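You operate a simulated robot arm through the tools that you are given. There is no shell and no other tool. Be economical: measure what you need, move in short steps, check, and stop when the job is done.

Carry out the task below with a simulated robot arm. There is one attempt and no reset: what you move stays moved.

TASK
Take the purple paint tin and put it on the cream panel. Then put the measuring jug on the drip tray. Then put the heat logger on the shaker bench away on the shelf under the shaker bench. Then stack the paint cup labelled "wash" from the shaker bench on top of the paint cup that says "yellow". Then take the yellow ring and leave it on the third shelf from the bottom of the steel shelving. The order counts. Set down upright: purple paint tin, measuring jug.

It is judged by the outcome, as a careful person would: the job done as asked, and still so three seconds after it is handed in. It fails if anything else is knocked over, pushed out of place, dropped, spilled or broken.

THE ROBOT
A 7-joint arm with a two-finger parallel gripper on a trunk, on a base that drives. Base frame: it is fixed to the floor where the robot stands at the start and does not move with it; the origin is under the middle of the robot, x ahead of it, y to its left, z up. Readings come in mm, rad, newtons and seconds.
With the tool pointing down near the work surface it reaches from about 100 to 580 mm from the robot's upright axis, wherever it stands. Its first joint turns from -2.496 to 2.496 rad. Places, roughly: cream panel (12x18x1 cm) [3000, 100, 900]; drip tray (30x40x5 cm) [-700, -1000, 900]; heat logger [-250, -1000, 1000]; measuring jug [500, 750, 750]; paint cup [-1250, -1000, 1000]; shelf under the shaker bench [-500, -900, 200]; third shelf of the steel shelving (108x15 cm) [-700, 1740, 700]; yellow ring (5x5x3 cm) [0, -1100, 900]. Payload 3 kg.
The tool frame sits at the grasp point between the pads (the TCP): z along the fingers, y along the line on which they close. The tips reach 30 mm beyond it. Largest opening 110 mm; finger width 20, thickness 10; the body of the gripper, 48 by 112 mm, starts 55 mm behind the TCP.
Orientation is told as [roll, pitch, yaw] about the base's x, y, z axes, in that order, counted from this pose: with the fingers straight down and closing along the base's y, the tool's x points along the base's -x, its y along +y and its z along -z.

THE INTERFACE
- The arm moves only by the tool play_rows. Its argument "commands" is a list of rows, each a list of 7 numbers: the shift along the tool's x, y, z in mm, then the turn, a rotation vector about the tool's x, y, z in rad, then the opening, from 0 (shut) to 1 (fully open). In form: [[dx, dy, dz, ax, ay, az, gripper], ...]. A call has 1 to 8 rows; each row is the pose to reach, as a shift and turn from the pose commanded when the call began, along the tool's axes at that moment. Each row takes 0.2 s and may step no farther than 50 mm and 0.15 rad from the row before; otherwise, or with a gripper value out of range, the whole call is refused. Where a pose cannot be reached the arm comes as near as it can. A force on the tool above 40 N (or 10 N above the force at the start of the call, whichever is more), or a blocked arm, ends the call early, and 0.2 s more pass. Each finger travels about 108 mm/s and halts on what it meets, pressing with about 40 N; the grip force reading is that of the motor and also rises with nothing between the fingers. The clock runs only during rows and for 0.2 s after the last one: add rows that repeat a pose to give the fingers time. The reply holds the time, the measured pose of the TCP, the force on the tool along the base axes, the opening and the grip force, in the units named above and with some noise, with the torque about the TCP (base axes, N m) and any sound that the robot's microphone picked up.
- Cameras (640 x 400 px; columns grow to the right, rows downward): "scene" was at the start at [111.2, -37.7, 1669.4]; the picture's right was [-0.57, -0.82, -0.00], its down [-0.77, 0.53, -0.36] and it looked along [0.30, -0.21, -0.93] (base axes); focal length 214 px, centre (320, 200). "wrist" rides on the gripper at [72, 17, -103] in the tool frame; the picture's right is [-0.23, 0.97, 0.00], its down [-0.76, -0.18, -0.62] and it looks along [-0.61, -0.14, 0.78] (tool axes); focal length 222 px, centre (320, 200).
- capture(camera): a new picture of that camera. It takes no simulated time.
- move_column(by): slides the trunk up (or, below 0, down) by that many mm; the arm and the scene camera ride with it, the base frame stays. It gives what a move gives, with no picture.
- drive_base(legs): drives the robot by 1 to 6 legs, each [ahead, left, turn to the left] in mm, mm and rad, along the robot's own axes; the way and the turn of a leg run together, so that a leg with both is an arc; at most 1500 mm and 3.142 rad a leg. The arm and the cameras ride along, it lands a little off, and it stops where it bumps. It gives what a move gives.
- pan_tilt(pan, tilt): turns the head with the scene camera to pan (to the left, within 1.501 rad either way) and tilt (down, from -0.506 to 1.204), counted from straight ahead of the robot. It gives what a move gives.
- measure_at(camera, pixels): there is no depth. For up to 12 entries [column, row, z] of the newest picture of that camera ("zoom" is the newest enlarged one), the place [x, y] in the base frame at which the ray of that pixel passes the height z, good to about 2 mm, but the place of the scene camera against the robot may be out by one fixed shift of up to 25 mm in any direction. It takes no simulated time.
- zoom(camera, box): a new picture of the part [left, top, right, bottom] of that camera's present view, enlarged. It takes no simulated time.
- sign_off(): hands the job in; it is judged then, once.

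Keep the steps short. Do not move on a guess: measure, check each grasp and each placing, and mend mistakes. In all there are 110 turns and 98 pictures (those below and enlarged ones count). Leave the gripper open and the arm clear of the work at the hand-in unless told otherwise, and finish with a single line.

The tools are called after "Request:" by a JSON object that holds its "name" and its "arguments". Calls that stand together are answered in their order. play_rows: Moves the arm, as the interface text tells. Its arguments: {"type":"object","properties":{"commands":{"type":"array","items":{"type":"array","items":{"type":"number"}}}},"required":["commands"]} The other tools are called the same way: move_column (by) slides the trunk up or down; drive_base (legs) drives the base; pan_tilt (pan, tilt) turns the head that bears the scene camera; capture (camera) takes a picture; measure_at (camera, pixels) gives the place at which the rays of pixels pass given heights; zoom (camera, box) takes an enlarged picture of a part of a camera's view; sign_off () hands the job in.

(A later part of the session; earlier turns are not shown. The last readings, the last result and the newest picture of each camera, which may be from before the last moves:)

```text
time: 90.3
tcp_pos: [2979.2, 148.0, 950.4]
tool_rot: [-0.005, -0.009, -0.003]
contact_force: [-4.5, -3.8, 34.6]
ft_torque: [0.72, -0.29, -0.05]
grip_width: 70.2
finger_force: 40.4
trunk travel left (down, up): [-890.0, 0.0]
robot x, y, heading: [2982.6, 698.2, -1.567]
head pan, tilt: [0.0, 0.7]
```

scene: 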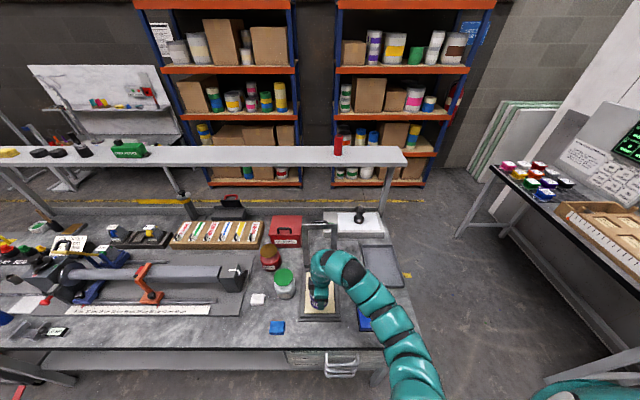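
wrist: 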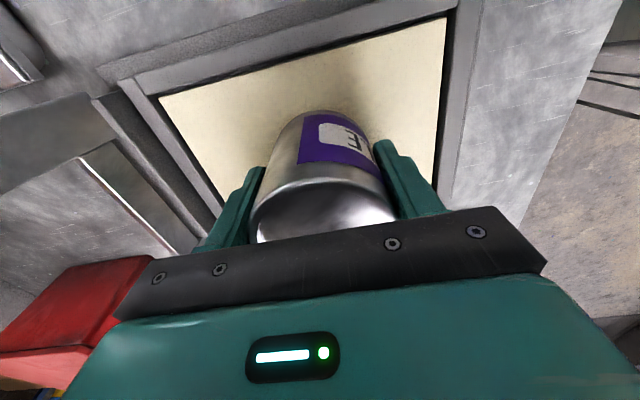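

It touched the panel at TCP z of about 951. I'll relieve the pressure and open, then rise.

Request:
{"name": "play_rows", "arguments": {"commands": [[0, 0, -3, 0, 0, 0, 0.4], [0, 0, -3, 0, 0, 0, 0.6], [0, 0, -3, 0, 0, 0, 0.8], [0, 0, -3, 0, 0, 0, 0.9], [0, 0, -3, 0, 0, 0, 0.9]]}}

Request:
{"name": "play_rows", "arguments": {"commands": [[0, 0, -20, 0, 0, 0, 0.9], [0, 0, -45, 0, 0, 0, 0.9], [0, 0, -70, 0, 0, 0, 0.9], [0, 0, -70, 0, 0, 0, 0.9]]}}

Request:
{"name": "capture", "arguments": {"camera": "wrist"}}

```text
time: 91.5
tcp_pos: [2979.0, 147.8, 950.3]
tool_rot: [0.0, -0.006, -0.005]
contact_force: [0.4, -0.8, 0.7]
ft_torque: [-0.01, -0.02, -0.04]
grip_width: 99.0
finger_force: 0.1
trunk travel left (down, up): [-890.0, 0.0]
robot x, y, heading: [2983.9, 695.6, -1.574]
head pan, tilt: [0.0, 0.7]
```

```text
time: 92.5
tcp_pos: [2977.8, 147.6, 1019.8]
tool_rot: [0.001, -0.008, -0.005]
contact_force: [0.0, -0.1, -0.3]
ft_torque: [0.0, 0.02, -0.01]
grip_width: 98.9
finger_force: 0.0
trunk travel left (down, up): [-890.0, 0.0]
robot x, y, heading: [2983.3, 692.7, -1.572]
head pan, tilt: [0.0, 0.7]
```

```text
66 pictures are left
```

wrist: 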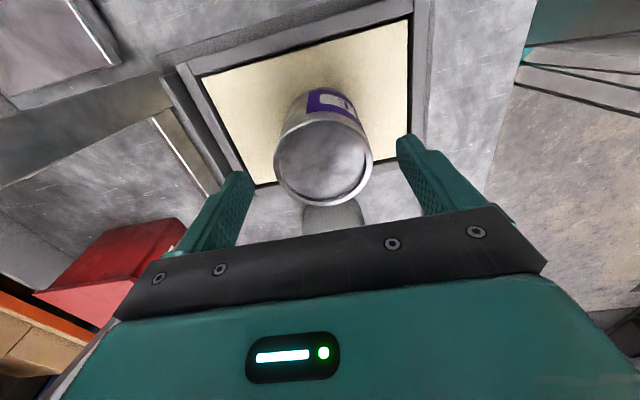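

The tin stands upright on the panel. Next I go back for the measuring jug, retracing my path.

Request:
{"name": "drive_base", "arguments": {"legs": [[-850, 0, 0], [0, -1435, 0], [0, 0, 1.572]]}}

```text
time: 107.6
tcp_pos: [2094.7, 1535.6, 1018.9]
tool_rot: [0.001, -0.007, 1.541]
contact_force: [0.2, 0.0, -1.0]
ft_torque: [0.02, 0.01, -0.04]
grip_width: 99.1
finger_force: 0.1
trunk travel left (down, up): [-890.0, 0.0]
robot x, y, heading: [1549.9, 1557.1, -0.026]
head pan, tilt: [0.0, 0.7]
```

Request:
{"name": "drive_base", "arguments": {"legs": [[0, -12, 0.026], [-1150, 0, 0], [-265, -245, 0]]}}

Request:
{"name": "pan_tilt", "arguments": {"pan": -0.3, "tilt": 0.7}}

```text
time: 115.8
tcp_pos: [675.2, 1289.6, 1019.3]
tool_rot: [0.0, -0.007, 1.568]
contact_force: [0.1, 0.2, -1.2]
ft_torque: [0.04, -0.03, -0.01]
grip_width: 99.2
finger_force: 0.0
trunk travel left (down, up): [-890.0, 0.0]
robot x, y, heading: [125.0, 1294.0, 0.001]
head pan, tilt: [0.0, 0.7]
```

```text
time: 116.6
tcp_pos: [674.9, 1289.9, 1019.6]
tool_rot: [0.003, -0.006, 1.568]
contact_force: [-0.6, 0.3, 0.2]
ft_torque: [0.01, 0.04, -0.01]
grip_width: 99.0
finger_force: 0.1
trunk travel left (down, up): [-890.0, 0.0]
robot x, y, heading: [126.2, 1294.8, 0.001]
head pan, tilt: [-0.3, 0.7]
```

Now back off to the west and slide in front of the drum, then look.

Request:
{"name": "drive_base", "arguments": {"legs": [[-400, -350, 0], [0, -160, 0]]}}

Request:
{"name": "pan_tilt", "arguments": {"pan": 0.0, "tilt": 0.8}}

Request:
{"name": "capture", "arguments": {"camera": "scene"}}

Request:
{"name": "zoom", "arguments": {"camera": "scene", "box": [260, 110, 460, 235]}}

```text
time: 120.7
tcp_pos: [271.5, 778.5, 1020.0]
tool_rot: [0.001, -0.007, 1.564]
contact_force: [0.3, -0.3, -0.1]
ft_torque: [0.01, -0.04, 0.02]
grip_width: 99.0
finger_force: 0.0
trunk travel left (down, up): [-890.0, 0.0]
robot x, y, heading: [-279.1, 783.2, -0.003]
head pan, tilt: [-0.3, 0.7]
```

```text
time: 121.5
tcp_pos: [272.1, 778.9, 1020.3]
tool_rot: [0.001, -0.007, 1.565]
contact_force: [-0.3, 0.1, 0.0]
ft_torque: [-0.01, -0.03, 0.0]
grip_width: 99.1
finger_force: 0.1
trunk travel left (down, up): [-890.0, 0.0]
robot x, y, heading: [-279.8, 786.5, -0.009]
head pan, tilt: [0.0, 0.799]
```

```text
65 pictures are left
```

scene: 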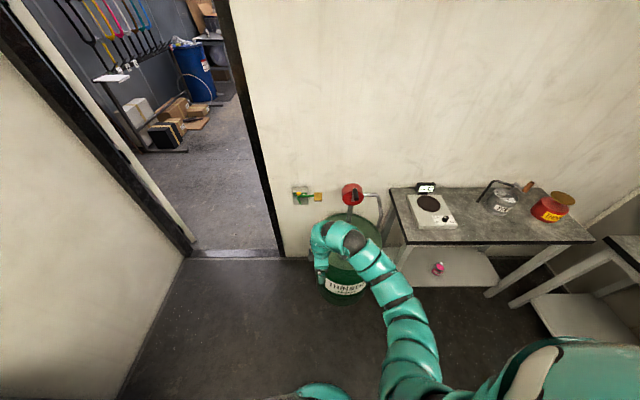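

```text
3.20 times, centred on (360, 172) of scene
```

zoom: 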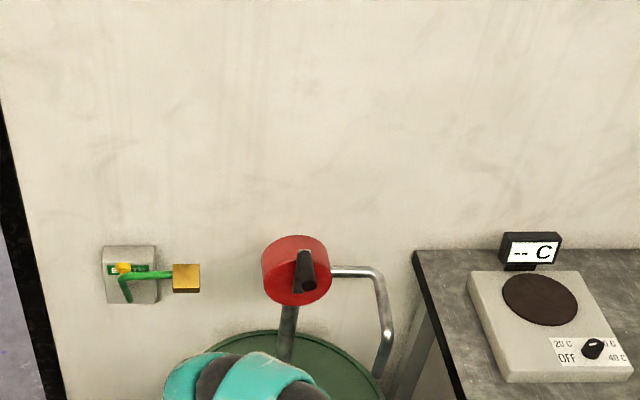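

My arm hides the drum lid in the scene view, so I'll use the wrist camera.

Request:
{"name": "capture", "arguments": {"camera": "wrist"}}

```text
63 pictures are left
```

wrist: 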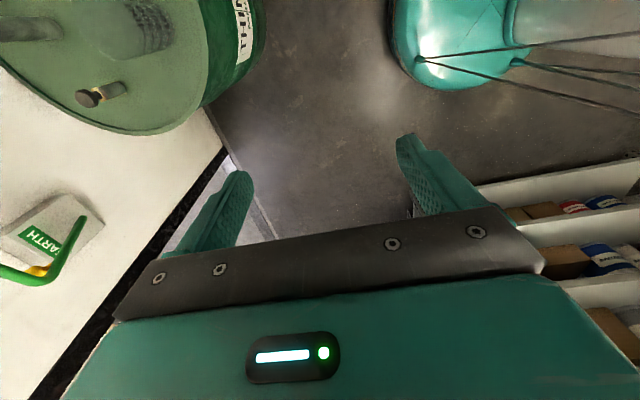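

Request:
{"name": "measure_at", "arguments": {"camera": "wrist", "pixels": [[145, 30, 750], [145, 30, 850], [145, 50, 750], [35, 28, 800], [95, 95, 750], [200, 100, 700]]}}

Request:
{"name": "drive_base", "arguments": {"legs": [[60, -170, 0.005]]}}

Request:
{"name": "capture", "arguments": {"camera": "wrist"}}

Request:
{"name": "capture", "arguments": {"camera": "scene"}}

```text
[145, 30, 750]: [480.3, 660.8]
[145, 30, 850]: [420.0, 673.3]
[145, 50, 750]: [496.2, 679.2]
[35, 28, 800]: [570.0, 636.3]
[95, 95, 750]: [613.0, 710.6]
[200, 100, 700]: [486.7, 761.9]
```

```text
time: 123.0
tcp_pos: [332.4, 612.4, 1019.7]
tool_rot: [0.002, -0.006, 1.569]
contact_force: [1.1, -0.1, 1.1]
ft_torque: [0.01, 0.01, -0.02]
grip_width: 99.1
finger_force: 0.0
trunk travel left (down, up): [-890.0, 0.0]
robot x, y, heading: [-218.9, 617.4, 0.004]
head pan, tilt: [0.0, 0.799]
```

```text
62 pictures are left
```

wrist: 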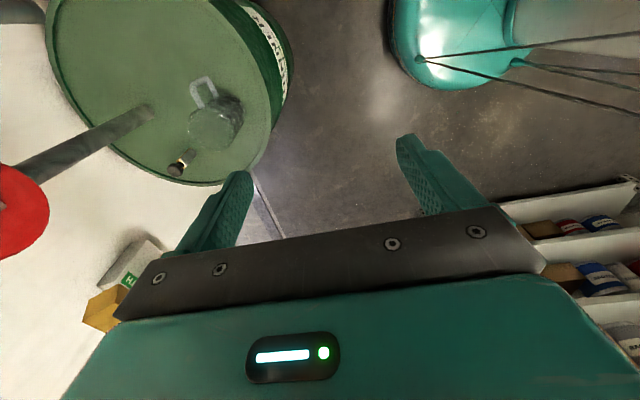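

```text
61 pictures are left
```

scene: 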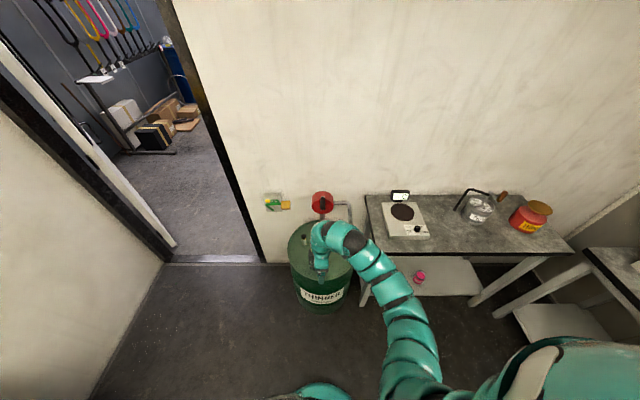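

Request:
{"name": "zoom", "arguments": {"camera": "wrist", "box": [100, 50, 300, 175]}}

Request:
{"name": "measure_at", "arguments": {"camera": "wrist", "pixels": [[216, 125, 750], [216, 125, 800], [216, 125, 850], [150, 110, 750], [20, 210, 1050], [20, 210, 1100], [180, 165, 750], [270, 165, 750], [50, 60, 750], [205, 85, 800]]}}

```text
3.20 times, centred on (200, 112) of wrist
```

zoom: 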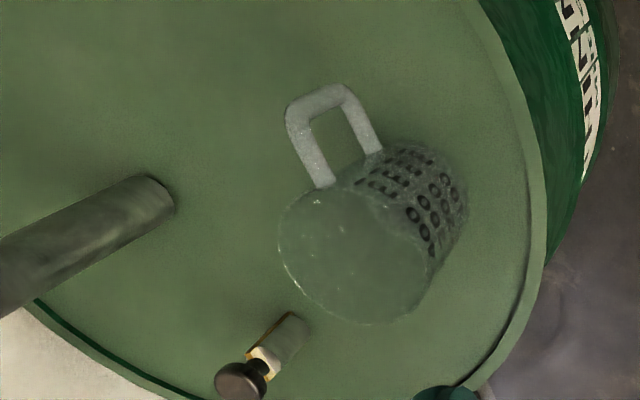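

```text
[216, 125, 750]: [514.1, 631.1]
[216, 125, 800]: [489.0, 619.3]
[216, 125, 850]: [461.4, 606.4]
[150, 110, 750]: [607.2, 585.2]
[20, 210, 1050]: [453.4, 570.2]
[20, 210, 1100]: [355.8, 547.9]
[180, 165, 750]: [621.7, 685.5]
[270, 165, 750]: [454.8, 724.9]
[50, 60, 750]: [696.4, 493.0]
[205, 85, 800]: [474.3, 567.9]
```

The jug stands on the lid with its handle toward -y. The pump head is close to it, so I'll measure the pump's position and height before approaching.

Request:
{"name": "zoom", "arguments": {"camera": "scene", "box": [270, 170, 390, 245]}}

Request:
{"name": "measure_at", "arguments": {"camera": "scene", "pixels": [[322, 200, 950], [322, 200, 1000], [322, 200, 1050], [318, 204, 950], [318, 204, 1000], [324, 222, 800], [324, 222, 850], [324, 222, 900], [348, 222, 850]]}}

```text
5.33 times, centred on (330, 208) of scene
```

zoom: 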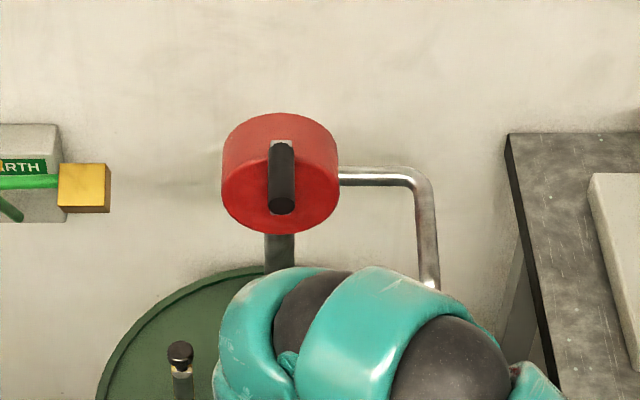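

```text
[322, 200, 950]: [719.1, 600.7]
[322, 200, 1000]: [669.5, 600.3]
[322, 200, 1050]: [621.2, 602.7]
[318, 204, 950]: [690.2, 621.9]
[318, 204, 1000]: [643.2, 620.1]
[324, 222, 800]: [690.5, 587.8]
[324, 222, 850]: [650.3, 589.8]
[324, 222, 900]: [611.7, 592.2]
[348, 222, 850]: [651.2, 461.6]
```

Request:
{"name": "drive_base", "arguments": {"legs": [[70, 0, 0]]}}

Request:
{"name": "capture", "arguments": {"camera": "wrist"}}

Request:
{"name": "zoom", "arguments": {"camera": "wrist", "box": [100, 30, 340, 180]}}

```text
time: 124.0
tcp_pos: [402.6, 611.7, 1018.2]
tool_rot: [0.004, -0.006, 1.568]
contact_force: [0.6, 0.8, -0.8]
ft_torque: [-0.01, 0.04, 0.02]
grip_width: 99.2
finger_force: 0.0
trunk travel left (down, up): [-890.0, 0.0]
robot x, y, heading: [-146.2, 617.4, 0.001]
head pan, tilt: [0.0, 0.799]
```

```text
58 pictures are left
```

wrist: 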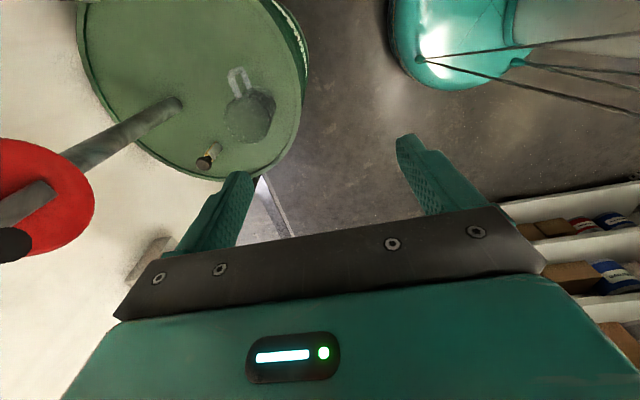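

```text
2.67 times, centred on (220, 105) of wrist
```

zoom: 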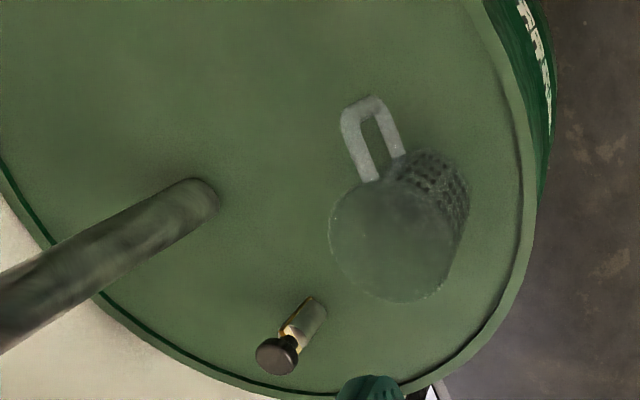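

Triangulating puts the jug's rim at about (540,642,735) and the pump beyond x of 690, so there is room. I'll drive over the jug and look again.

Request:
{"name": "drive_base", "arguments": {"legs": [[128, 30, 0]]}}

Request:
{"name": "capture", "arguments": {"camera": "wrist"}}

```text
time: 125.3
tcp_pos: [530.6, 642.8, 1019.2]
tool_rot: [0.002, -0.005, 1.566]
contact_force: [1.2, -0.1, -0.5]
ft_torque: [0.0, 0.03, 0.0]
grip_width: 98.9
finger_force: 0.0
trunk travel left (down, up): [-890.0, 0.0]
robot x, y, heading: [-18.3, 645.5, 0.002]
head pan, tilt: [0.0, 0.799]
```

```text
56 pictures are left
```

wrist: 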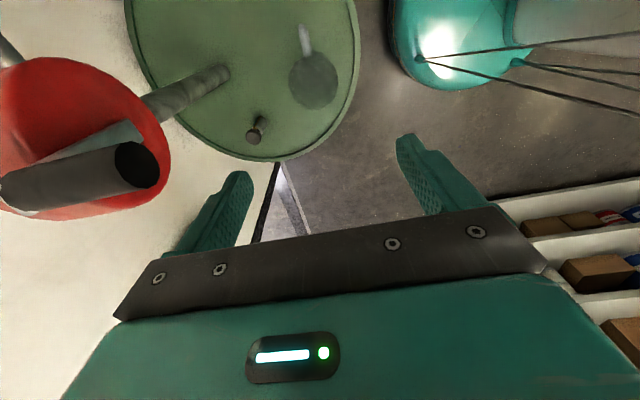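

The pump handle's tip is at about (622,607,1016), near the gripper's path. The jug's rim is at (536,639,743). I'll turn the gripper by 0.25 rad to clear the handle tip, centre it, and lower the trunk partway.

Request:
{"name": "play_rows", "arguments": {"commands": [[2, -3, 0, 0, 0, -0.13, 1], [4, -5.4, 0, 0, 0, -0.25, 1], [4, -5.4, 0, 0, 0, -0.25, 1]]}}

Request:
{"name": "move_column", "arguments": {"by": -190}}

Request:
{"name": "capture", "arguments": {"camera": "wrist"}}

```text
time: 126.1
tcp_pos: [533.9, 638.5, 1019.5]
tool_rot: [0.002, -0.005, 1.82]
contact_force: [0.7, 0.2, 0.4]
ft_torque: [-0.01, -0.01, -0.02]
grip_width: 110.1
finger_force: 0.1
trunk travel left (down, up): [-890.0, 0.0]
robot x, y, heading: [-18.3, 643.3, -0.0]
head pan, tilt: [0.0, 0.799]
```

```text
time: 128.2
tcp_pos: [534.3, 639.1, 829.5]
tool_rot: [0.0, -0.007, 1.819]
contact_force: [0.0, 0.1, 0.4]
ft_torque: [0.01, 0.01, -0.01]
grip_width: 110.1
finger_force: 0.1
trunk travel left (down, up): [-700.0, 190.0]
robot x, y, heading: [-19.6, 647.7, 0.001]
head pan, tilt: [0.0, 0.799]
```

```text
55 pictures are left
```

wrist: 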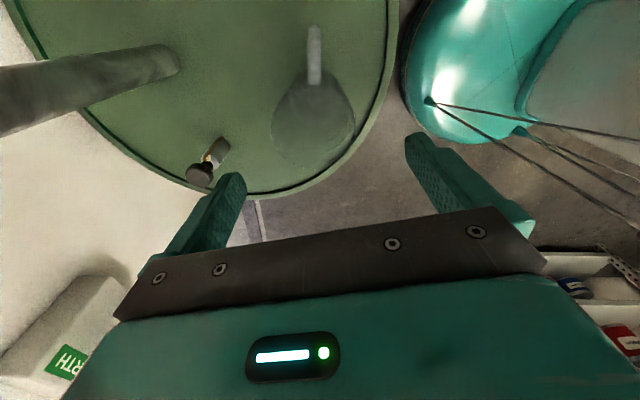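

Request:
{"name": "zoom", "arguments": {"camera": "wrist", "box": [180, 10, 420, 160]}}

Request:
{"name": "measure_at", "arguments": {"camera": "wrist", "pixels": [[313, 125, 730], [313, 125, 750], [272, 125, 740], [354, 125, 740], [215, 165, 650], [213, 170, 700], [200, 172, 720]]}}

```text
2.67 times, centred on (300, 85) of wrist
```

zoom: 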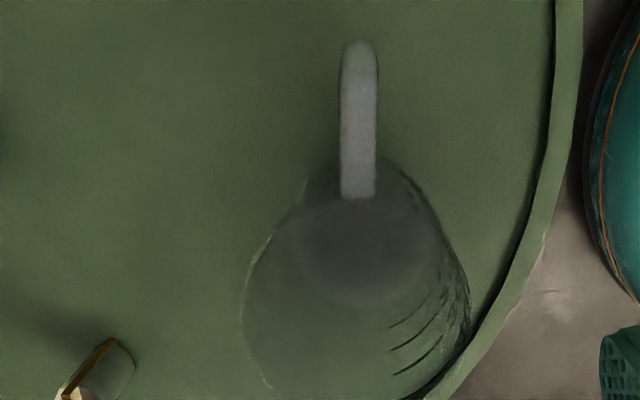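

```text
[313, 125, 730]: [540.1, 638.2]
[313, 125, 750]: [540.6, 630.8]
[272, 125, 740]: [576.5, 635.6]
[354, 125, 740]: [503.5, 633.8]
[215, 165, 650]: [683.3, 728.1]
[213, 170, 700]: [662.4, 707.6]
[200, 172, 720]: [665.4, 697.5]
```

The jug's rim is at z of about 735 with a diameter of about 74 mm, centred near (539,638). I'll centre and lower the trunk 130 mm for the grasp.

Request:
{"name": "play_rows", "arguments": {"commands": [[2, -4.6, 0, 0, 0, 0, 1], [2, -4.6, 0, 0, 0, 0, 1]]}}

Request:
{"name": "move_column", "arguments": {"by": -70}}

Request:
{"name": "capture", "arguments": {"camera": "wrist"}}

```text
time: 128.8
tcp_pos: [539.8, 639.0, 829.7]
tool_rot: [-0.001, -0.008, 1.818]
contact_force: [-0.4, 0.2, 0.2]
ft_torque: [-0.01, -0.01, 0.01]
grip_width: 110.0
finger_force: 0.0
trunk travel left (down, up): [-700.0, 190.0]
robot x, y, heading: [-20.7, 648.4, 0.002]
head pan, tilt: [0.0, 0.799]
```

```text
time: 129.8
tcp_pos: [539.6, 637.9, 760.7]
tool_rot: [0.001, -0.003, 1.819]
contact_force: [0.3, -0.9, -0.7]
ft_torque: [0.03, -0.02, -0.01]
grip_width: 109.9
finger_force: 0.0
trunk travel left (down, up): [-630.0, 260.0]
robot x, y, heading: [-17.8, 643.7, 0.003]
head pan, tilt: [0.0, 0.799]
```

```text
53 pictures are left
```

wrist: 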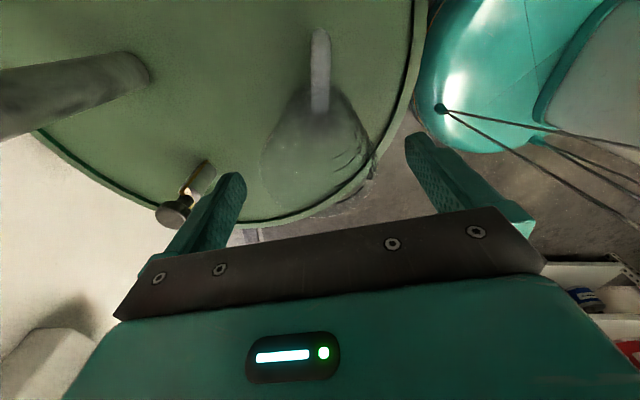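

The jug sits between the fingers. I'll lower 65 mm more and close gently.

Request:
{"name": "move_column", "arguments": {"by": -65}}

Request:
{"name": "play_rows", "arguments": {"commands": [[0, 0, 0, 0, 0, 0, 0.85], [0, 0, 0, 0, 0, 0, 0.7], [0, 0, 0, 0, 0, 0, 0.6], [0, 0, 0, 0, 0, 0, 0.5], [0, 0, 0, 0, 0, 0, 0.5]]}}

Request:
{"name": "capture", "arguments": {"camera": "wrist"}}

```text
time: 130.9
tcp_pos: [540.1, 638.3, 693.7]
tool_rot: [0.001, -0.006, 1.819]
contact_force: [0.6, -0.4, -0.9]
ft_torque: [-0.02, -0.01, -0.01]
grip_width: 110.0
finger_force: 0.2
trunk travel left (down, up): [-565.0, 325.0]
robot x, y, heading: [-18.5, 643.8, -0.0]
head pan, tilt: [0.0, 0.799]
```

```text
time: 132.1
tcp_pos: [540.8, 637.7, 695.3]
tool_rot: [0.0, -0.007, 1.819]
contact_force: [0.0, 0.4, 0.3]
ft_torque: [-0.04, 0.02, -0.01]
grip_width: 75.5
finger_force: 39.9
trunk travel left (down, up): [-565.0, 325.0]
robot x, y, heading: [-16.1, 648.8, -0.002]
head pan, tilt: [0.0, 0.799]
```

```text
52 pictures are left
```

wrist: 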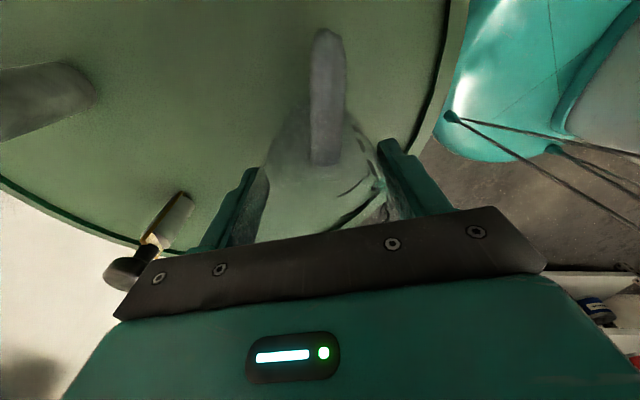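

Gripped at 75.5 mm. I'll lift with the trunk.

Request:
{"name": "move_column", "arguments": {"by": 40}}

Request:
{"name": "move_column", "arguments": {"by": 285}}

Request:
{"name": "drive_base", "arguments": {"legs": [[-280, 0, 0]]}}

Request:
{"name": "capture", "arguments": {"camera": "wrist"}}

```text
time: 132.9
tcp_pos: [539.0, 637.8, 733.5]
tool_rot: [0.0, -0.008, 1.819]
contact_force: [0.3, 0.5, -0.5]
ft_torque: [0.0, 0.06, 0.06]
grip_width: 75.2
finger_force: 40.2
trunk travel left (down, up): [-605.0, 285.0]
robot x, y, heading: [-21.5, 644.6, 0.0]
head pan, tilt: [0.0, 0.799]
```

```text
time: 135.8
tcp_pos: [540.2, 639.0, 1019.7]
tool_rot: [-0.001, -0.006, 1.819]
contact_force: [0.0, -0.1, -0.1]
ft_torque: [0.0, -0.01, -0.02]
grip_width: 75.3
finger_force: 39.9
trunk travel left (down, up): [-890.0, 0.0]
robot x, y, heading: [-17.1, 646.8, -0.002]
head pan, tilt: [0.0, 0.799]
```

```text
time: 137.8
tcp_pos: [259.2, 638.8, 1019.2]
tool_rot: [-0.002, -0.007, 1.816]
contact_force: [-0.5, -0.6, 0.0]
ft_torque: [-0.01, -0.01, 0.0]
grip_width: 75.3
finger_force: 40.0
trunk travel left (down, up): [-890.0, 0.0]
robot x, y, heading: [-296.1, 649.3, 0.0]
head pan, tilt: [0.0, 0.799]
```

```text
51 pictures are left
```

wrist: 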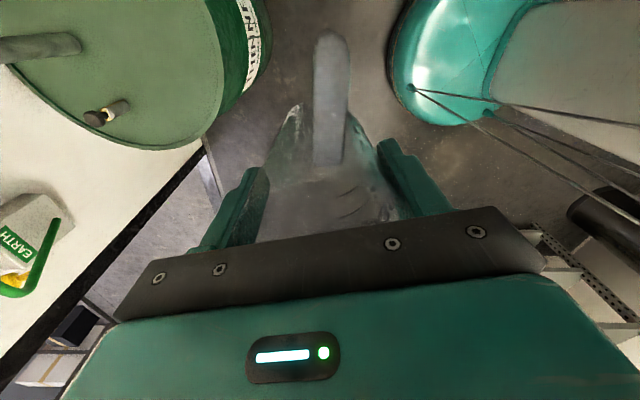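

The jug is held upright. I'll turn to face the shaker bench, go in front of the drip tray, and look.

Request:
{"name": "drive_base", "arguments": {"legs": [[0, 0, -1.57], [500, -400, 0]]}}

Request:
{"name": "pan_tilt", "arguments": {"pan": 0.0, "tilt": 0.75}}

Request:
{"name": "capture", "arguments": {"camera": "scene"}}

```text
time: 145.1
tcp_pos: [-715.9, -405.5, 1018.7]
tool_rot: [0.001, -0.006, 0.24]
contact_force: [0.0, 0.1, -0.7]
ft_torque: [0.02, 0.0, -0.01]
grip_width: 74.8
finger_force: 40.1
trunk travel left (down, up): [-890.0, 0.0]
robot x, y, heading: [-700.9, 153.3, -1.575]
head pan, tilt: [0.0, 0.799]
```

```text
time: 145.8
tcp_pos: [-713.5, -405.7, 1019.0]
tool_rot: [-0.001, -0.007, 0.239]
contact_force: [-0.4, -0.4, -0.2]
ft_torque: [0.02, -0.03, -0.03]
grip_width: 74.7
finger_force: 40.2
trunk travel left (down, up): [-890.0, 0.0]
robot x, y, heading: [-697.4, 151.0, -1.576]
head pan, tilt: [0.0, 0.75]
```

```text
50 pictures are left
```

scene: 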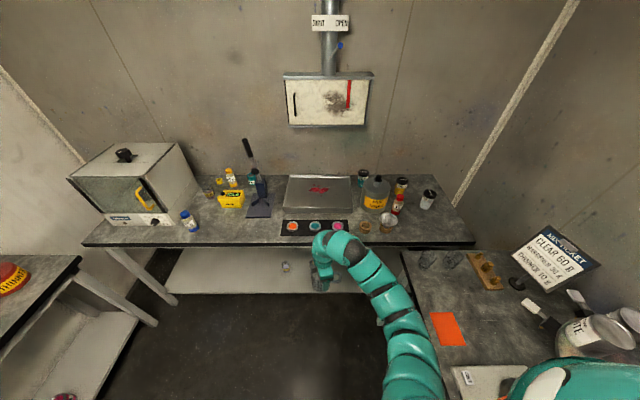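

Request:
{"name": "zoom", "arguments": {"camera": "scene", "box": [180, 130, 450, 299]}}

Request:
{"name": "measure_at", "arguments": {"camera": "scene", "pixels": [[291, 177, 900], [351, 177, 900], [354, 209, 900], [283, 207, 900], [318, 240, 870], [318, 240, 850], [315, 227, 880], [210, 244, 850], [400, 250, 850], [170, 305, 0], [232, 200, 900], [285, 265, 250]]}}

```text
2.37 times, centred on (315, 214) of scene
```

zoom: 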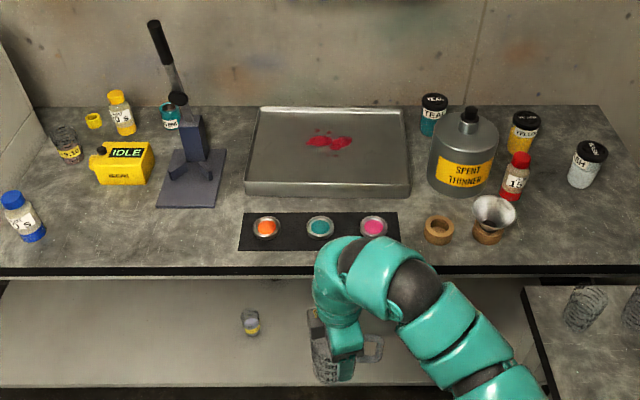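

```text
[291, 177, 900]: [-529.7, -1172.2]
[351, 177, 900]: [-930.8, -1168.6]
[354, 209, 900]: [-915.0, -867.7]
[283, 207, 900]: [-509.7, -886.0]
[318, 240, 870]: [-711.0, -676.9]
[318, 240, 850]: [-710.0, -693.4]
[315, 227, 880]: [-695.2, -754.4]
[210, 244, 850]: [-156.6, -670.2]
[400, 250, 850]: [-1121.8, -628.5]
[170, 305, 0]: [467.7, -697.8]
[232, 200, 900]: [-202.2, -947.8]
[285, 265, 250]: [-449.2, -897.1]
```

The drip tray spans x -515 to -920 and y -870 to -1170, and the bench front is at y -690. I'll drive ahead 515 mm so the jug is over its front half, then check.

Request:
{"name": "drive_base", "arguments": {"legs": [[300, 0, 0.005], [215, 0, 0]]}}

Request:
{"name": "capture", "arguments": {"camera": "wrist"}}

Request:
{"name": "capture", "arguments": {"camera": "scene"}}

```text
time: 149.1
tcp_pos: [-712.1, -918.9, 1019.0]
tool_rot: [0.001, -0.006, 0.247]
contact_force: [-0.4, 0.6, -0.4]
ft_torque: [-0.01, 0.0, 0.0]
grip_width: 74.5
finger_force: 40.4
trunk travel left (down, up): [-890.0, 0.0]
robot x, y, heading: [-700.7, -360.6, -1.571]
head pan, tilt: [0.0, 0.75]
```

```text
48 pictures are left
```

wrist: 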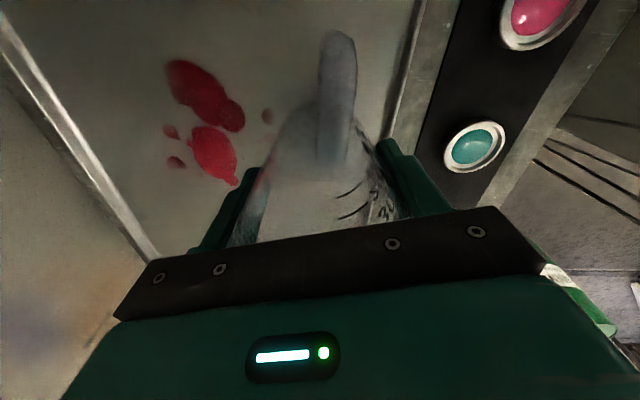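

```text
47 pictures are left
```

scene: 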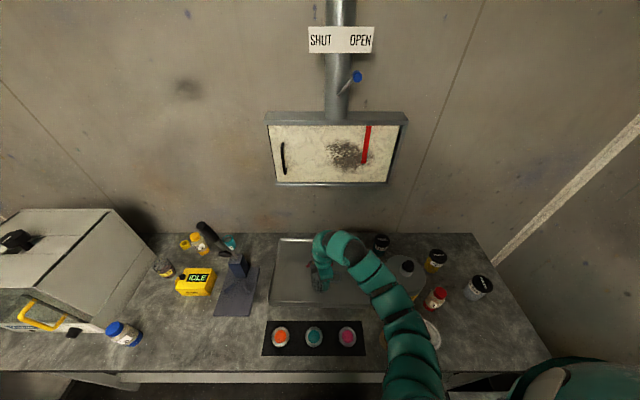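

Request:
{"name": "measure_at", "arguments": {"camera": "wrist", "pixels": [[400, 80, 860], [418, 80, 900], [395, 110, 860], [75, 130, 900], [75, 130, 860], [510, 170, 850], [215, 150, 860], [475, 147, 870]]}}

Request:
{"name": "measure_at", "arguments": {"camera": "scene", "pixels": [[276, 302, 860], [276, 302, 900], [235, 255, 1000], [235, 315, 850], [405, 270, 1000], [280, 241, 900], [150, 370, 850], [232, 262, 950]]}}

```text
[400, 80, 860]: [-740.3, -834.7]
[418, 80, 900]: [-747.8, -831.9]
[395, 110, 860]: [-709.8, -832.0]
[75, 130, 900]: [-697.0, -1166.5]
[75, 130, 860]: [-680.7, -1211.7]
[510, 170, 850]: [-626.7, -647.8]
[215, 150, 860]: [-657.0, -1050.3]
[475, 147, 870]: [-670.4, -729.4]
```

```text
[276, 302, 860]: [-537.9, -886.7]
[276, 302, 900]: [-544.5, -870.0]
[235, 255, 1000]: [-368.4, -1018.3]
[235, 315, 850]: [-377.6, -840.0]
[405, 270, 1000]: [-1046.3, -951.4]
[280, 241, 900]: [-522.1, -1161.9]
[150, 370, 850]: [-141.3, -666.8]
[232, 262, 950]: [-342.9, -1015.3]
```

I'll shift left 90 mm, away from the bottles, and reach 30 mm further in so the jug is well inside the tray.

Request:
{"name": "drive_base", "arguments": {"legs": [[0, 85, 0]]}}

Request:
{"name": "play_rows", "arguments": {"commands": [[3.6, -15, 0, 0, 0, 0, 0.5], [7.3, -29, 0, 0, 0, 0, 0.5], [7.3, -29, 20, 0, 0, 0, 0.5], [7.3, -29, 45, 0, 0, 0, 0.5], [7.3, -29, 60, 0, 0, 0, 0.5], [7.3, -29, 60, 0, 0, 0, 0.5]]}}

Request:
{"name": "capture", "arguments": {"camera": "wrist"}}

```text
time: 150.2
tcp_pos: [-625.0, -916.8, 1018.9]
tool_rot: [0.0, -0.007, 0.246]
contact_force: [-0.2, -0.5, -0.9]
ft_torque: [-0.01, 0.0, -0.02]
grip_width: 74.3
finger_force: 40.0
trunk travel left (down, up): [-890.0, 0.0]
robot x, y, heading: [-614.3, -361.5, -1.57]
head pan, tilt: [0.0, 0.75]
```

```text
time: 151.3
tcp_pos: [-623.7, -948.2, 975.7]
tool_rot: [-0.01, -0.006, 0.248]
contact_force: [-0.8, 12.1, 38.4]
ft_torque: [1.38, 0.4, -0.01]
grip_width: 71.8
finger_force: 40.3
trunk travel left (down, up): [-890.0, 0.0]
robot x, y, heading: [-615.9, -356.8, -1.573]
head pan, tilt: [0.0, 0.75]
stopped in row 5: the force on the tool passed its limit at 81 N (the readings are from after the stop); the commanded pose is now the measured one
```

```text
46 pictures are left
```

wrist: 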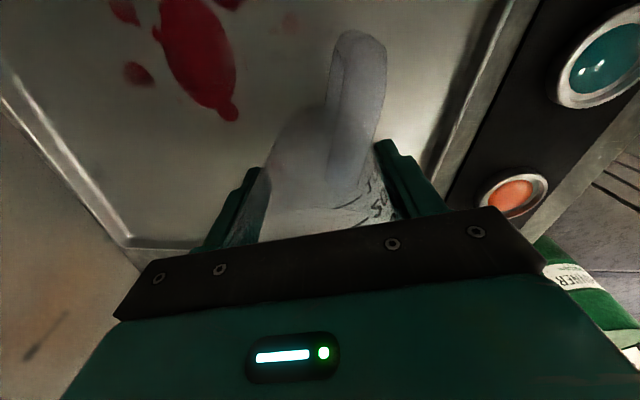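

The jug touched down earlier than I expected, at TCP z 976, so the tray floor is near z 900. I'll check the jug before releasing.

Request:
{"name": "zoom", "arguments": {"camera": "wrist", "box": [200, 10, 460, 235]}}

Request:
{"name": "zoom", "arguments": {"camera": "scene", "box": [240, 215, 400, 315]}}

```text
1.78 times, centred on (330, 122) of wrist
```

zoom: 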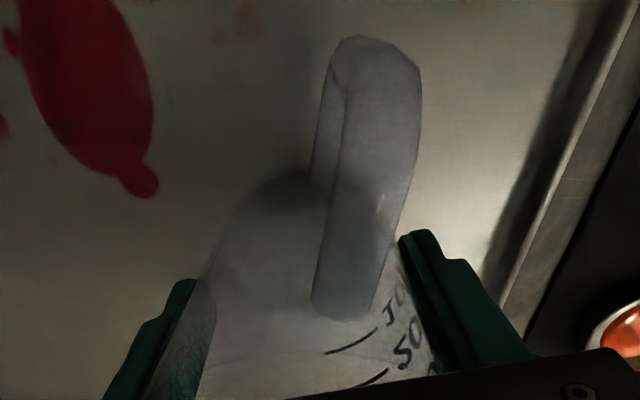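

```text
4.00 times, centred on (320, 265) of scene
```

zoom: 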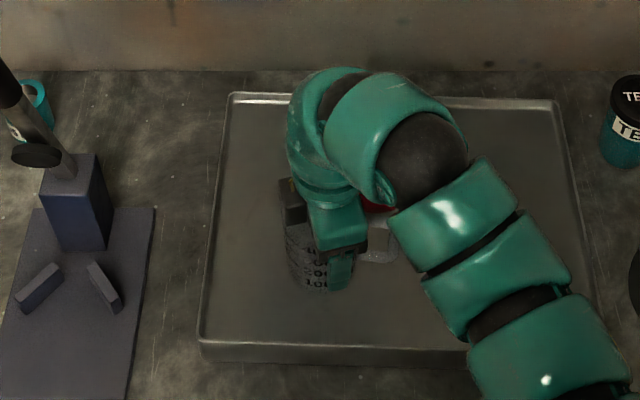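

The jug is in the tray, perhaps with a slight lean. I'll raise 6 mm to take off the load and look again.

Request:
{"name": "play_rows", "arguments": {"commands": [[0, 0, -3, 0, 0, 0, 0.5], [0, 0, -6, 0, 0, 0, 0.5], [0, 0, -6, 0, 0, 0, 0.5]]}}

Request:
{"name": "zoom", "arguments": {"camera": "wrist", "box": [200, 10, 460, 235]}}

```text
time: 152.1
tcp_pos: [-625.2, -949.5, 977.4]
tool_rot: [-0.008, -0.007, 0.248]
contact_force: [-0.8, -0.4, 0.2]
ft_torque: [0.0, 0.01, -0.02]
grip_width: 72.0
finger_force: 40.4
trunk travel left (down, up): [-890.0, 0.0]
robot x, y, heading: [-618.6, -363.6, -1.574]
head pan, tilt: [0.0, 0.75]
```

```text
1.78 times, centred on (330, 122) of wrist
```

zoom: 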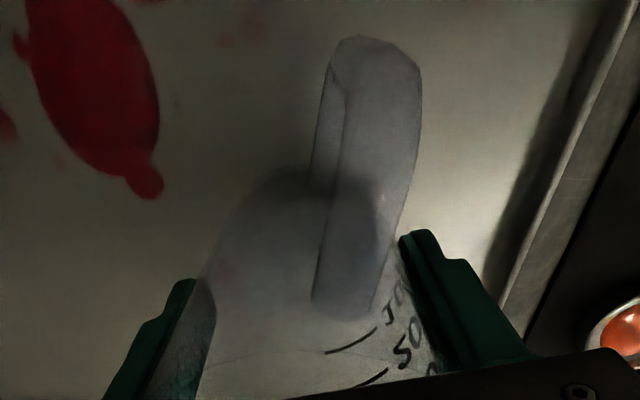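

Relative to the first grasp the jug has tilted about 7° in the grip, with its base toward the bench front. I'll raise it, roll the tool to compensate, and look.

Request:
{"name": "play_rows", "arguments": {"commands": [[0, 0, -6, 0, 0, 0, 0.5], [0, 0, -10, 0.06, 0, 0, 0.5], [0, 0, -10, 0.12, 0, 0, 0.5], [0, 0, -10, 0.12, 0, 0, 0.5]]}}

Request:
{"name": "zoom", "arguments": {"camera": "scene", "box": [280, 240, 360, 290]}}

```text
time: 153.1
tcp_pos: [-624.7, -949.2, 987.9]
tool_rot: [-0.127, -0.007, 0.246]
contact_force: [-0.6, -0.2, 0.3]
ft_torque: [-0.02, -0.02, -0.03]
grip_width: 71.8
finger_force: 40.1
trunk travel left (down, up): [-890.0, 0.0]
robot x, y, heading: [-620.2, -360.3, -1.565]
head pan, tilt: [0.0, 0.75]
```

```text
8.00 times, centred on (320, 265) of scene
```

zoom: 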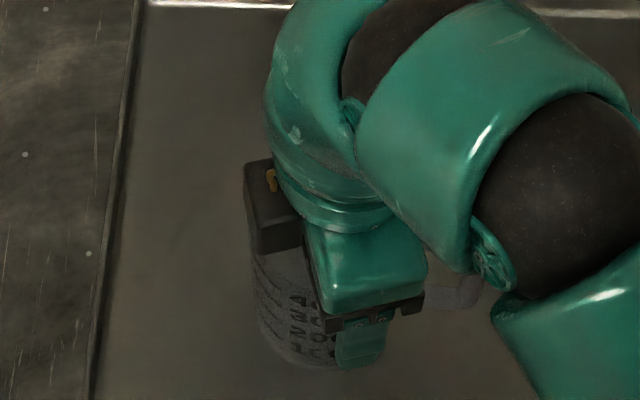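

Now I'll lower gently in small steps until it touches.

Request:
{"name": "play_rows", "arguments": {"commands": [[0, 0, 3, 0, 0, 0, 0.5], [0, 0, 5, 0, 0, 0, 0.5]]}}

Request:
{"name": "play_rows", "arguments": {"commands": [[0, 0, 2, 0, 0, 0, 0.5], [0, 0, 3, 0, 0, 0, 0.5]]}}

Request:
{"name": "play_rows", "arguments": {"commands": [[0, 0, 1, 0, 0, 0, 0.5], [0, 0, 2, 0, 0, 0, 0.5]]}}

Request:
{"name": "play_rows", "arguments": {"commands": [[0, 0, 1, 0, 0, 0, 0.5], [0, 0, 2, 0, 0, 0, 0.5]]}}

```text
time: 153.7
tcp_pos: [-625.1, -949.9, 982.1]
tool_rot: [-0.126, -0.006, 0.245]
contact_force: [-0.2, 0.4, -0.1]
ft_torque: [0.01, 0.01, -0.03]
grip_width: 72.0
finger_force: 40.2
trunk travel left (down, up): [-890.0, 0.0]
robot x, y, heading: [-618.3, -357.4, -1.571]
head pan, tilt: [0.0, 0.75]
```

```text
time: 154.3
tcp_pos: [-625.0, -950.4, 980.7]
tool_rot: [-0.128, -0.006, 0.249]
contact_force: [1.0, -0.7, 0.4]
ft_torque: [0.02, -0.01, -0.03]
grip_width: 71.9
finger_force: 39.9
trunk travel left (down, up): [-890.0, 0.0]
robot x, y, heading: [-615.1, -356.6, -1.57]
head pan, tilt: [0.0, 0.75]
```

```text
time: 154.9
tcp_pos: [-624.2, -951.2, 980.2]
tool_rot: [-0.13, -0.007, 0.247]
contact_force: [-2.5, -1.0, 20.2]
ft_torque: [0.57, 0.2, 0.09]
grip_width: 72.0
finger_force: 40.0
trunk travel left (down, up): [-890.0, 0.0]
robot x, y, heading: [-618.7, -356.7, -1.569]
head pan, tilt: [0.0, 0.75]
```

```text
time: 155.5
tcp_pos: [-623.8, -952.5, 979.7]
tool_rot: [-0.137, -0.007, 0.248]
contact_force: [-0.6, 4.0, 21.0]
ft_torque: [0.92, 0.1, -0.02]
grip_width: 72.0
finger_force: 39.9
trunk travel left (down, up): [-890.0, 0.0]
robot x, y, heading: [-615.7, -359.2, -1.575]
head pan, tilt: [0.0, 0.75]
stopped in row 2: the force on the tool passed its limit at 41 N (the readings are from after the stop); the commanded pose is now the measured one
```

The torque now puts the contact at the +y edge, so the jug was nearly flat before and I over-rotated. I'll undo the roll and lower gently again.

Request:
{"name": "play_rows", "arguments": {"commands": [[0, 0, -6, 0, 0, 0, 0.5], [0, 0, -6, -0.07, 0, 0, 0.5], [0, 0, -6, -0.14, 0, 0, 0.5], [0, 0, -3, -0.14, 0, 0, 0.5], [0, 0, 0, -0.14, 0, 0, 0.5]]}}

Request:
{"name": "play_rows", "arguments": {"commands": [[0, 0, 1, 0, 0, 0, 0.5], [0, 0, 2, 0, 0, 0, 0.5]]}}

Request:
{"name": "play_rows", "arguments": {"commands": [[0, 0, 1, 0, 0, 0, 0.5], [0, 0, 2, 0, 0, 0, 0.5]]}}

```text
time: 156.7
tcp_pos: [-623.5, -953.2, 976.9]
tool_rot: [0.009, -0.007, 0.246]
contact_force: [0.1, 0.5, -1.2]
ft_torque: [0.0, 0.02, -0.03]
grip_width: 71.9
finger_force: 40.1
trunk travel left (down, up): [-890.0, 0.0]
robot x, y, heading: [-619.0, -356.6, -1.574]
head pan, tilt: [0.0, 0.75]
```

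```text
time: 157.3
tcp_pos: [-624.4, -953.0, 975.4]
tool_rot: [0.005, -0.006, 0.247]
contact_force: [-1.1, -0.7, 7.0]
ft_torque: [-0.28, 0.04, -0.04]
grip_width: 71.8
finger_force: 40.9
trunk travel left (down, up): [-890.0, 0.0]
robot x, y, heading: [-616.9, -359.5, -1.567]
head pan, tilt: [0.0, 0.75]
```

```text
time: 157.9
tcp_pos: [-624.5, -953.1, 975.6]
tool_rot: [0.004, -0.006, 0.247]
contact_force: [-2.7, -2.2, 23.9]
ft_torque: [-0.68, 0.08, -0.09]
grip_width: 71.8
finger_force: 40.4
trunk travel left (down, up): [-890.0, 0.0]
robot x, y, heading: [-616.6, -357.3, -1.569]
head pan, tilt: [0.0, 0.75]
```

Now contact is at the -y edge, so flat lies in between. I'll apply a roll of about +0.05, touch down, and release.

Request:
{"name": "play_rows", "arguments": {"commands": [[0, 0, -4, 0, 0, 0, 0.5], [0, 0, -4, 0.05, 0, 0, 0.5], [0, 0, -2, 0.05, 0, 0, 0.5], [0, 0, -1, 0.05, 0, 0, 0.5]]}}

Request:
{"name": "play_rows", "arguments": {"commands": [[0, 0, 1, 0, 0, 0, 0.5], [0, 0, 1.5, 0, 0, 0, 0.5]]}}

```text
time: 158.9
tcp_pos: [-624.9, -950.5, 977.5]
tool_rot: [-0.046, -0.007, 0.247]
contact_force: [-3.4, 3.7, 33.0]
ft_torque: [1.35, 0.32, 0.1]
grip_width: 71.8
finger_force: 40.1
trunk travel left (down, up): [-890.0, 0.0]
robot x, y, heading: [-616.1, -359.8, -1.571]
head pan, tilt: [0.0, 0.75]
```

```text
time: 159.4
tcp_pos: [-623.5, -953.1, 977.6]
tool_rot: [-0.051, -0.005, 0.245]
contact_force: [-1.5, 5.6, 26.5]
ft_torque: [1.22, 0.23, 0.07]
grip_width: 72.1
finger_force: 39.9
trunk travel left (down, up): [-890.0, 0.0]
robot x, y, heading: [-612.7, -354.6, -1.574]
head pan, tilt: [0.0, 0.75]
stopped in row 2: the force on the tool passed its limit at 45 N (the readings are from after the stop); the commanded pose is now the measured one
```

Flat is near a roll of -0.015, so the jug is essentially upright. I'll rotate back slightly, touch, and release slowly.

Request:
{"name": "play_rows", "arguments": {"commands": [[0, 0, -3, 0, 0, 0, 0.5], [0, 0, -3, -0.035, 0, 0, 0.5], [0, 0, -1, -0.035, 0, 0, 0.5], [0, 0, 0.5, -0.035, 0, 0, 0.5]]}}

Request:
{"name": "play_rows", "arguments": {"commands": [[0, 0, 0, 0, 0, 0, 0.66], [0, 0, 0, 0, 0, 0, 0.72], [0, 0, 0, 0, 0, 0, 0.8], [0, 0, 0, 0, 0, 0, 0.9], [0, 0, 0, 0, 0, 0, 1], [0, 0, 0, 0, 0, 0, 1]]}}

Request:
{"name": "capture", "arguments": {"camera": "wrist"}}

```text
time: 160.4
tcp_pos: [-624.2, -953.9, 976.1]
tool_rot: [-0.012, -0.005, 0.246]
contact_force: [-0.3, 2.9, 18.6]
ft_torque: [0.73, 0.11, -0.01]
grip_width: 71.6
finger_force: 40.0
trunk travel left (down, up): [-890.0, 0.0]
robot x, y, heading: [-618.3, -360.0, -1.567]
head pan, tilt: [0.0, 0.75]
```

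```text
time: 161.8
tcp_pos: [-625.0, -952.8, 974.9]
tool_rot: [-0.013, -0.005, 0.247]
contact_force: [-1.1, -5.0, 33.7]
ft_torque: [0.8, 0.2, 0.05]
grip_width: 109.8
finger_force: 0.1
trunk travel left (down, up): [-890.0, 0.0]
robot x, y, heading: [-614.0, -361.1, -1.568]
head pan, tilt: [0.0, 0.75]
```

```text
41 pictures are left
```

wrist: 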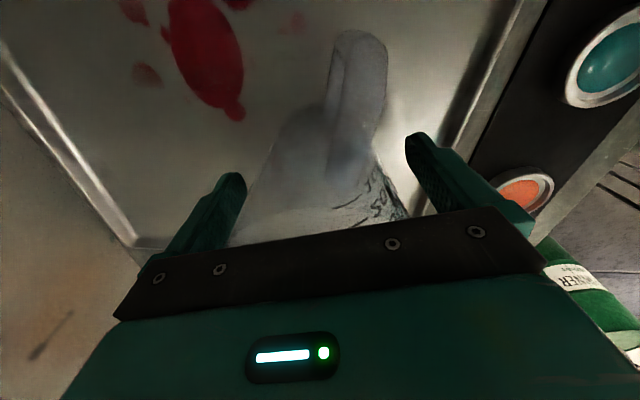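

Open, yet 34 N still pushes up: the gripper body seems to rest on the rim. I'll rise straight up slowly.

Request:
{"name": "play_rows", "arguments": {"commands": [[0, 0, -5, 0, 0, 0, 1], [0, 0, -15, 0, 0, 0, 1], [0, 0, -30, 0, 0, 0, 1], [0, 0, -30, 0, 0, 0, 1]]}}

Request:
{"name": "capture", "arguments": {"camera": "wrist"}}

```text
time: 162.8
tcp_pos: [-623.5, -953.2, 1003.4]
tool_rot: [-0.011, -0.005, 0.246]
contact_force: [0.4, 0.2, -0.4]
ft_torque: [-0.01, 0.0, -0.01]
grip_width: 110.2
finger_force: 0.0
trunk travel left (down, up): [-890.0, 0.0]
robot x, y, heading: [-616.0, -362.9, -1.571]
head pan, tilt: [0.0, 0.75]
```

```text
40 pictures are left
```

wrist: 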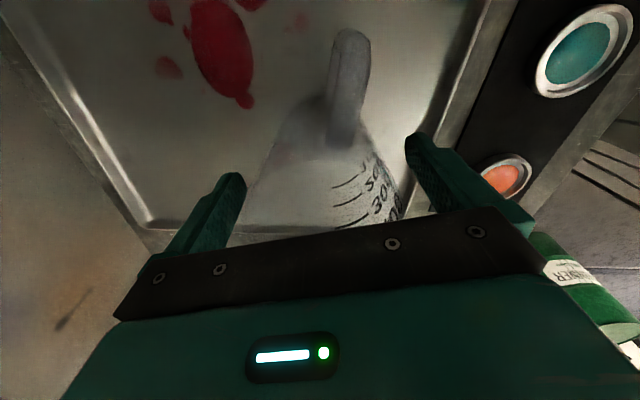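

The jug stands upright. I'll rise further to clear the rim.

Request:
{"name": "play_rows", "arguments": {"commands": [[0, 0, -25, 0, 0, 0, 1], [0, 0, -50, 0, 0, 0, 1], [0, 0, -75, 0, 0, 0, 1], [0, 0, -75, 0, 0, 0, 1]]}}

Request:
{"name": "capture", "arguments": {"camera": "wrist"}}

```text
time: 163.8
tcp_pos: [-623.3, -951.9, 1079.2]
tool_rot: [-0.011, -0.004, 0.246]
contact_force: [-0.2, -0.3, 0.5]
ft_torque: [0.01, 0.01, 0.01]
grip_width: 110.2
finger_force: 0.1
trunk travel left (down, up): [-890.0, 0.0]
robot x, y, heading: [-613.6, -355.9, -1.571]
head pan, tilt: [0.0, 0.75]
```

```text
39 pictures are left
```

wrist: 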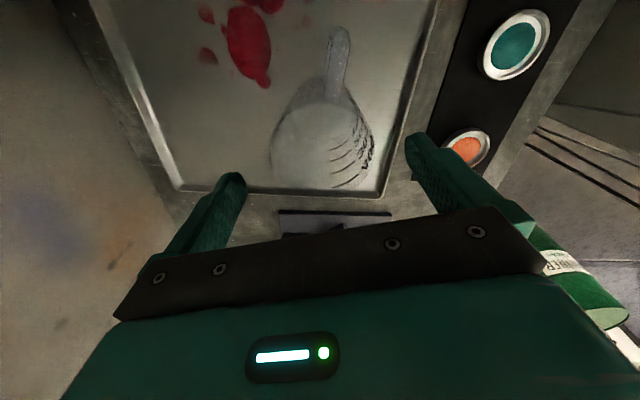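

The jug is upright in the tray. Next is the yellow "IDLE" box, probably the heat logger. I'll back away, go over in front of it, and look closely.

Request:
{"name": "drive_base", "arguments": {"legs": [[-250, 0, 0], [0, 390, 0]]}}

Request:
{"name": "capture", "arguments": {"camera": "scene"}}

Request:
{"name": "zoom", "arguments": {"camera": "scene", "box": [270, 150, 430, 250]}}

```text
time: 167.7
tcp_pos: [-228.7, -698.5, 1079.1]
tool_rot: [-0.009, -0.006, 0.253]
contact_force: [0.2, -0.2, 0.9]
ft_torque: [-0.02, 0.04, -0.02]
grip_width: 110.2
finger_force: 0.0
trunk travel left (down, up): [-890.0, 0.0]
robot x, y, heading: [-226.7, -108.5, -1.563]
head pan, tilt: [0.0, 0.75]
```

```text
38 pictures are left
```

scene: 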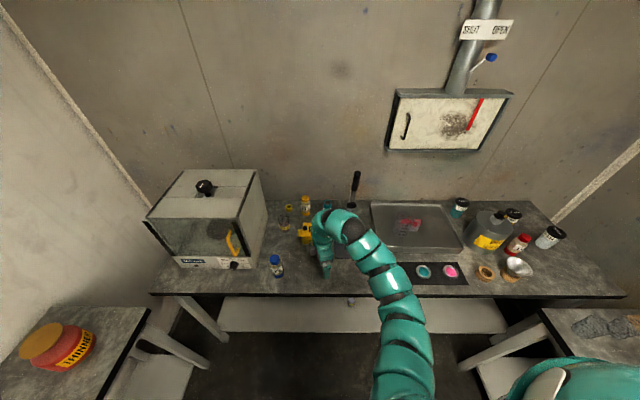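

```text
4.00 times, centred on (350, 200) of scene
```

zoom: 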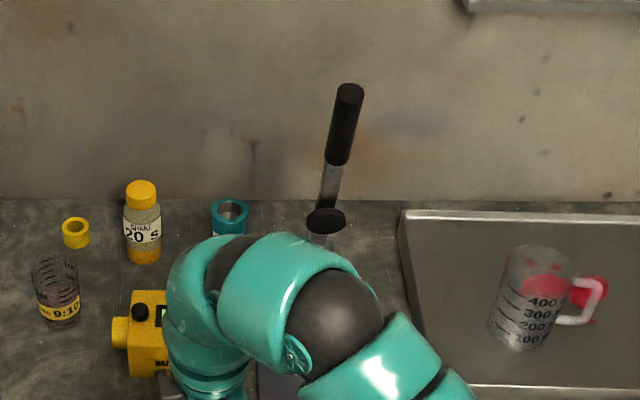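

The jug stands upright in the tray, and the yellow ring lies near (289,208). I'll move forward and use the wrist camera on the box.

Request:
{"name": "drive_base", "arguments": {"legs": [[110, 0, 0]]}}

Request:
{"name": "capture", "arguments": {"camera": "wrist"}}

```text
time: 168.9
tcp_pos: [-228.7, -809.6, 1078.3]
tool_rot: [-0.01, -0.006, 0.252]
contact_force: [0.5, -0.8, -0.1]
ft_torque: [0.02, -0.02, -0.02]
grip_width: 109.8
finger_force: 0.1
trunk travel left (down, up): [-890.0, 0.0]
robot x, y, heading: [-220.9, -216.9, -1.564]
head pan, tilt: [0.0, 0.75]
```

```text
36 pictures are left
```

wrist: 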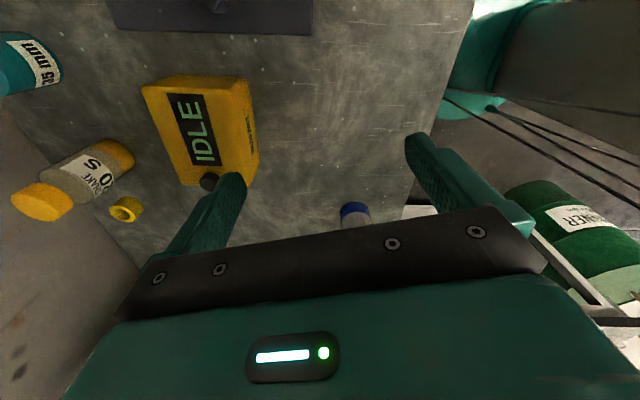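

Request:
{"name": "measure_at", "arguments": {"camera": "wrist", "pixels": [[450, 70, 850], [450, 70, 890], [143, 85, 930], [252, 78, 930], [190, 186, 930], [258, 178, 930], [255, 115, 890], [126, 209, 890], [126, 209, 910], [208, 182, 940], [200, 120, 940], [355, 212, 950]]}}

Request:
{"name": "zoom", "arguments": {"camera": "wrist", "box": [80, 50, 320, 230]}}

```text
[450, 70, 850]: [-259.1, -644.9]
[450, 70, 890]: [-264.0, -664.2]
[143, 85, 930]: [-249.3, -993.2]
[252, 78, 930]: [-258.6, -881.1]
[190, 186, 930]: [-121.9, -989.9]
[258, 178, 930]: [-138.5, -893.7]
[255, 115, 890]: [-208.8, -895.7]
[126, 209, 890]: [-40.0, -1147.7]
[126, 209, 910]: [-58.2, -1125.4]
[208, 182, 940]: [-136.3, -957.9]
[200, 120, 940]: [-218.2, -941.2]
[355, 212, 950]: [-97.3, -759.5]
```

```text
2.22 times, centred on (200, 140) of wrist
```

zoom: 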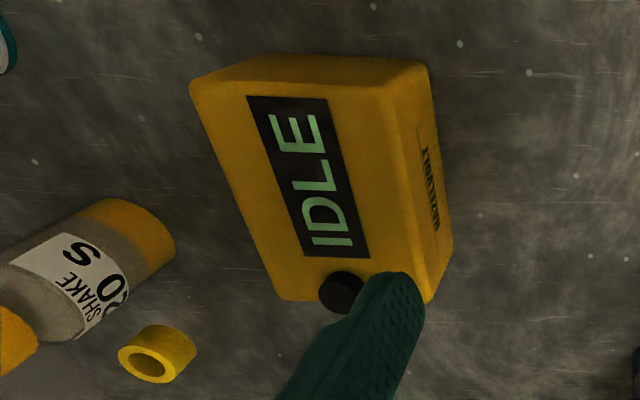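

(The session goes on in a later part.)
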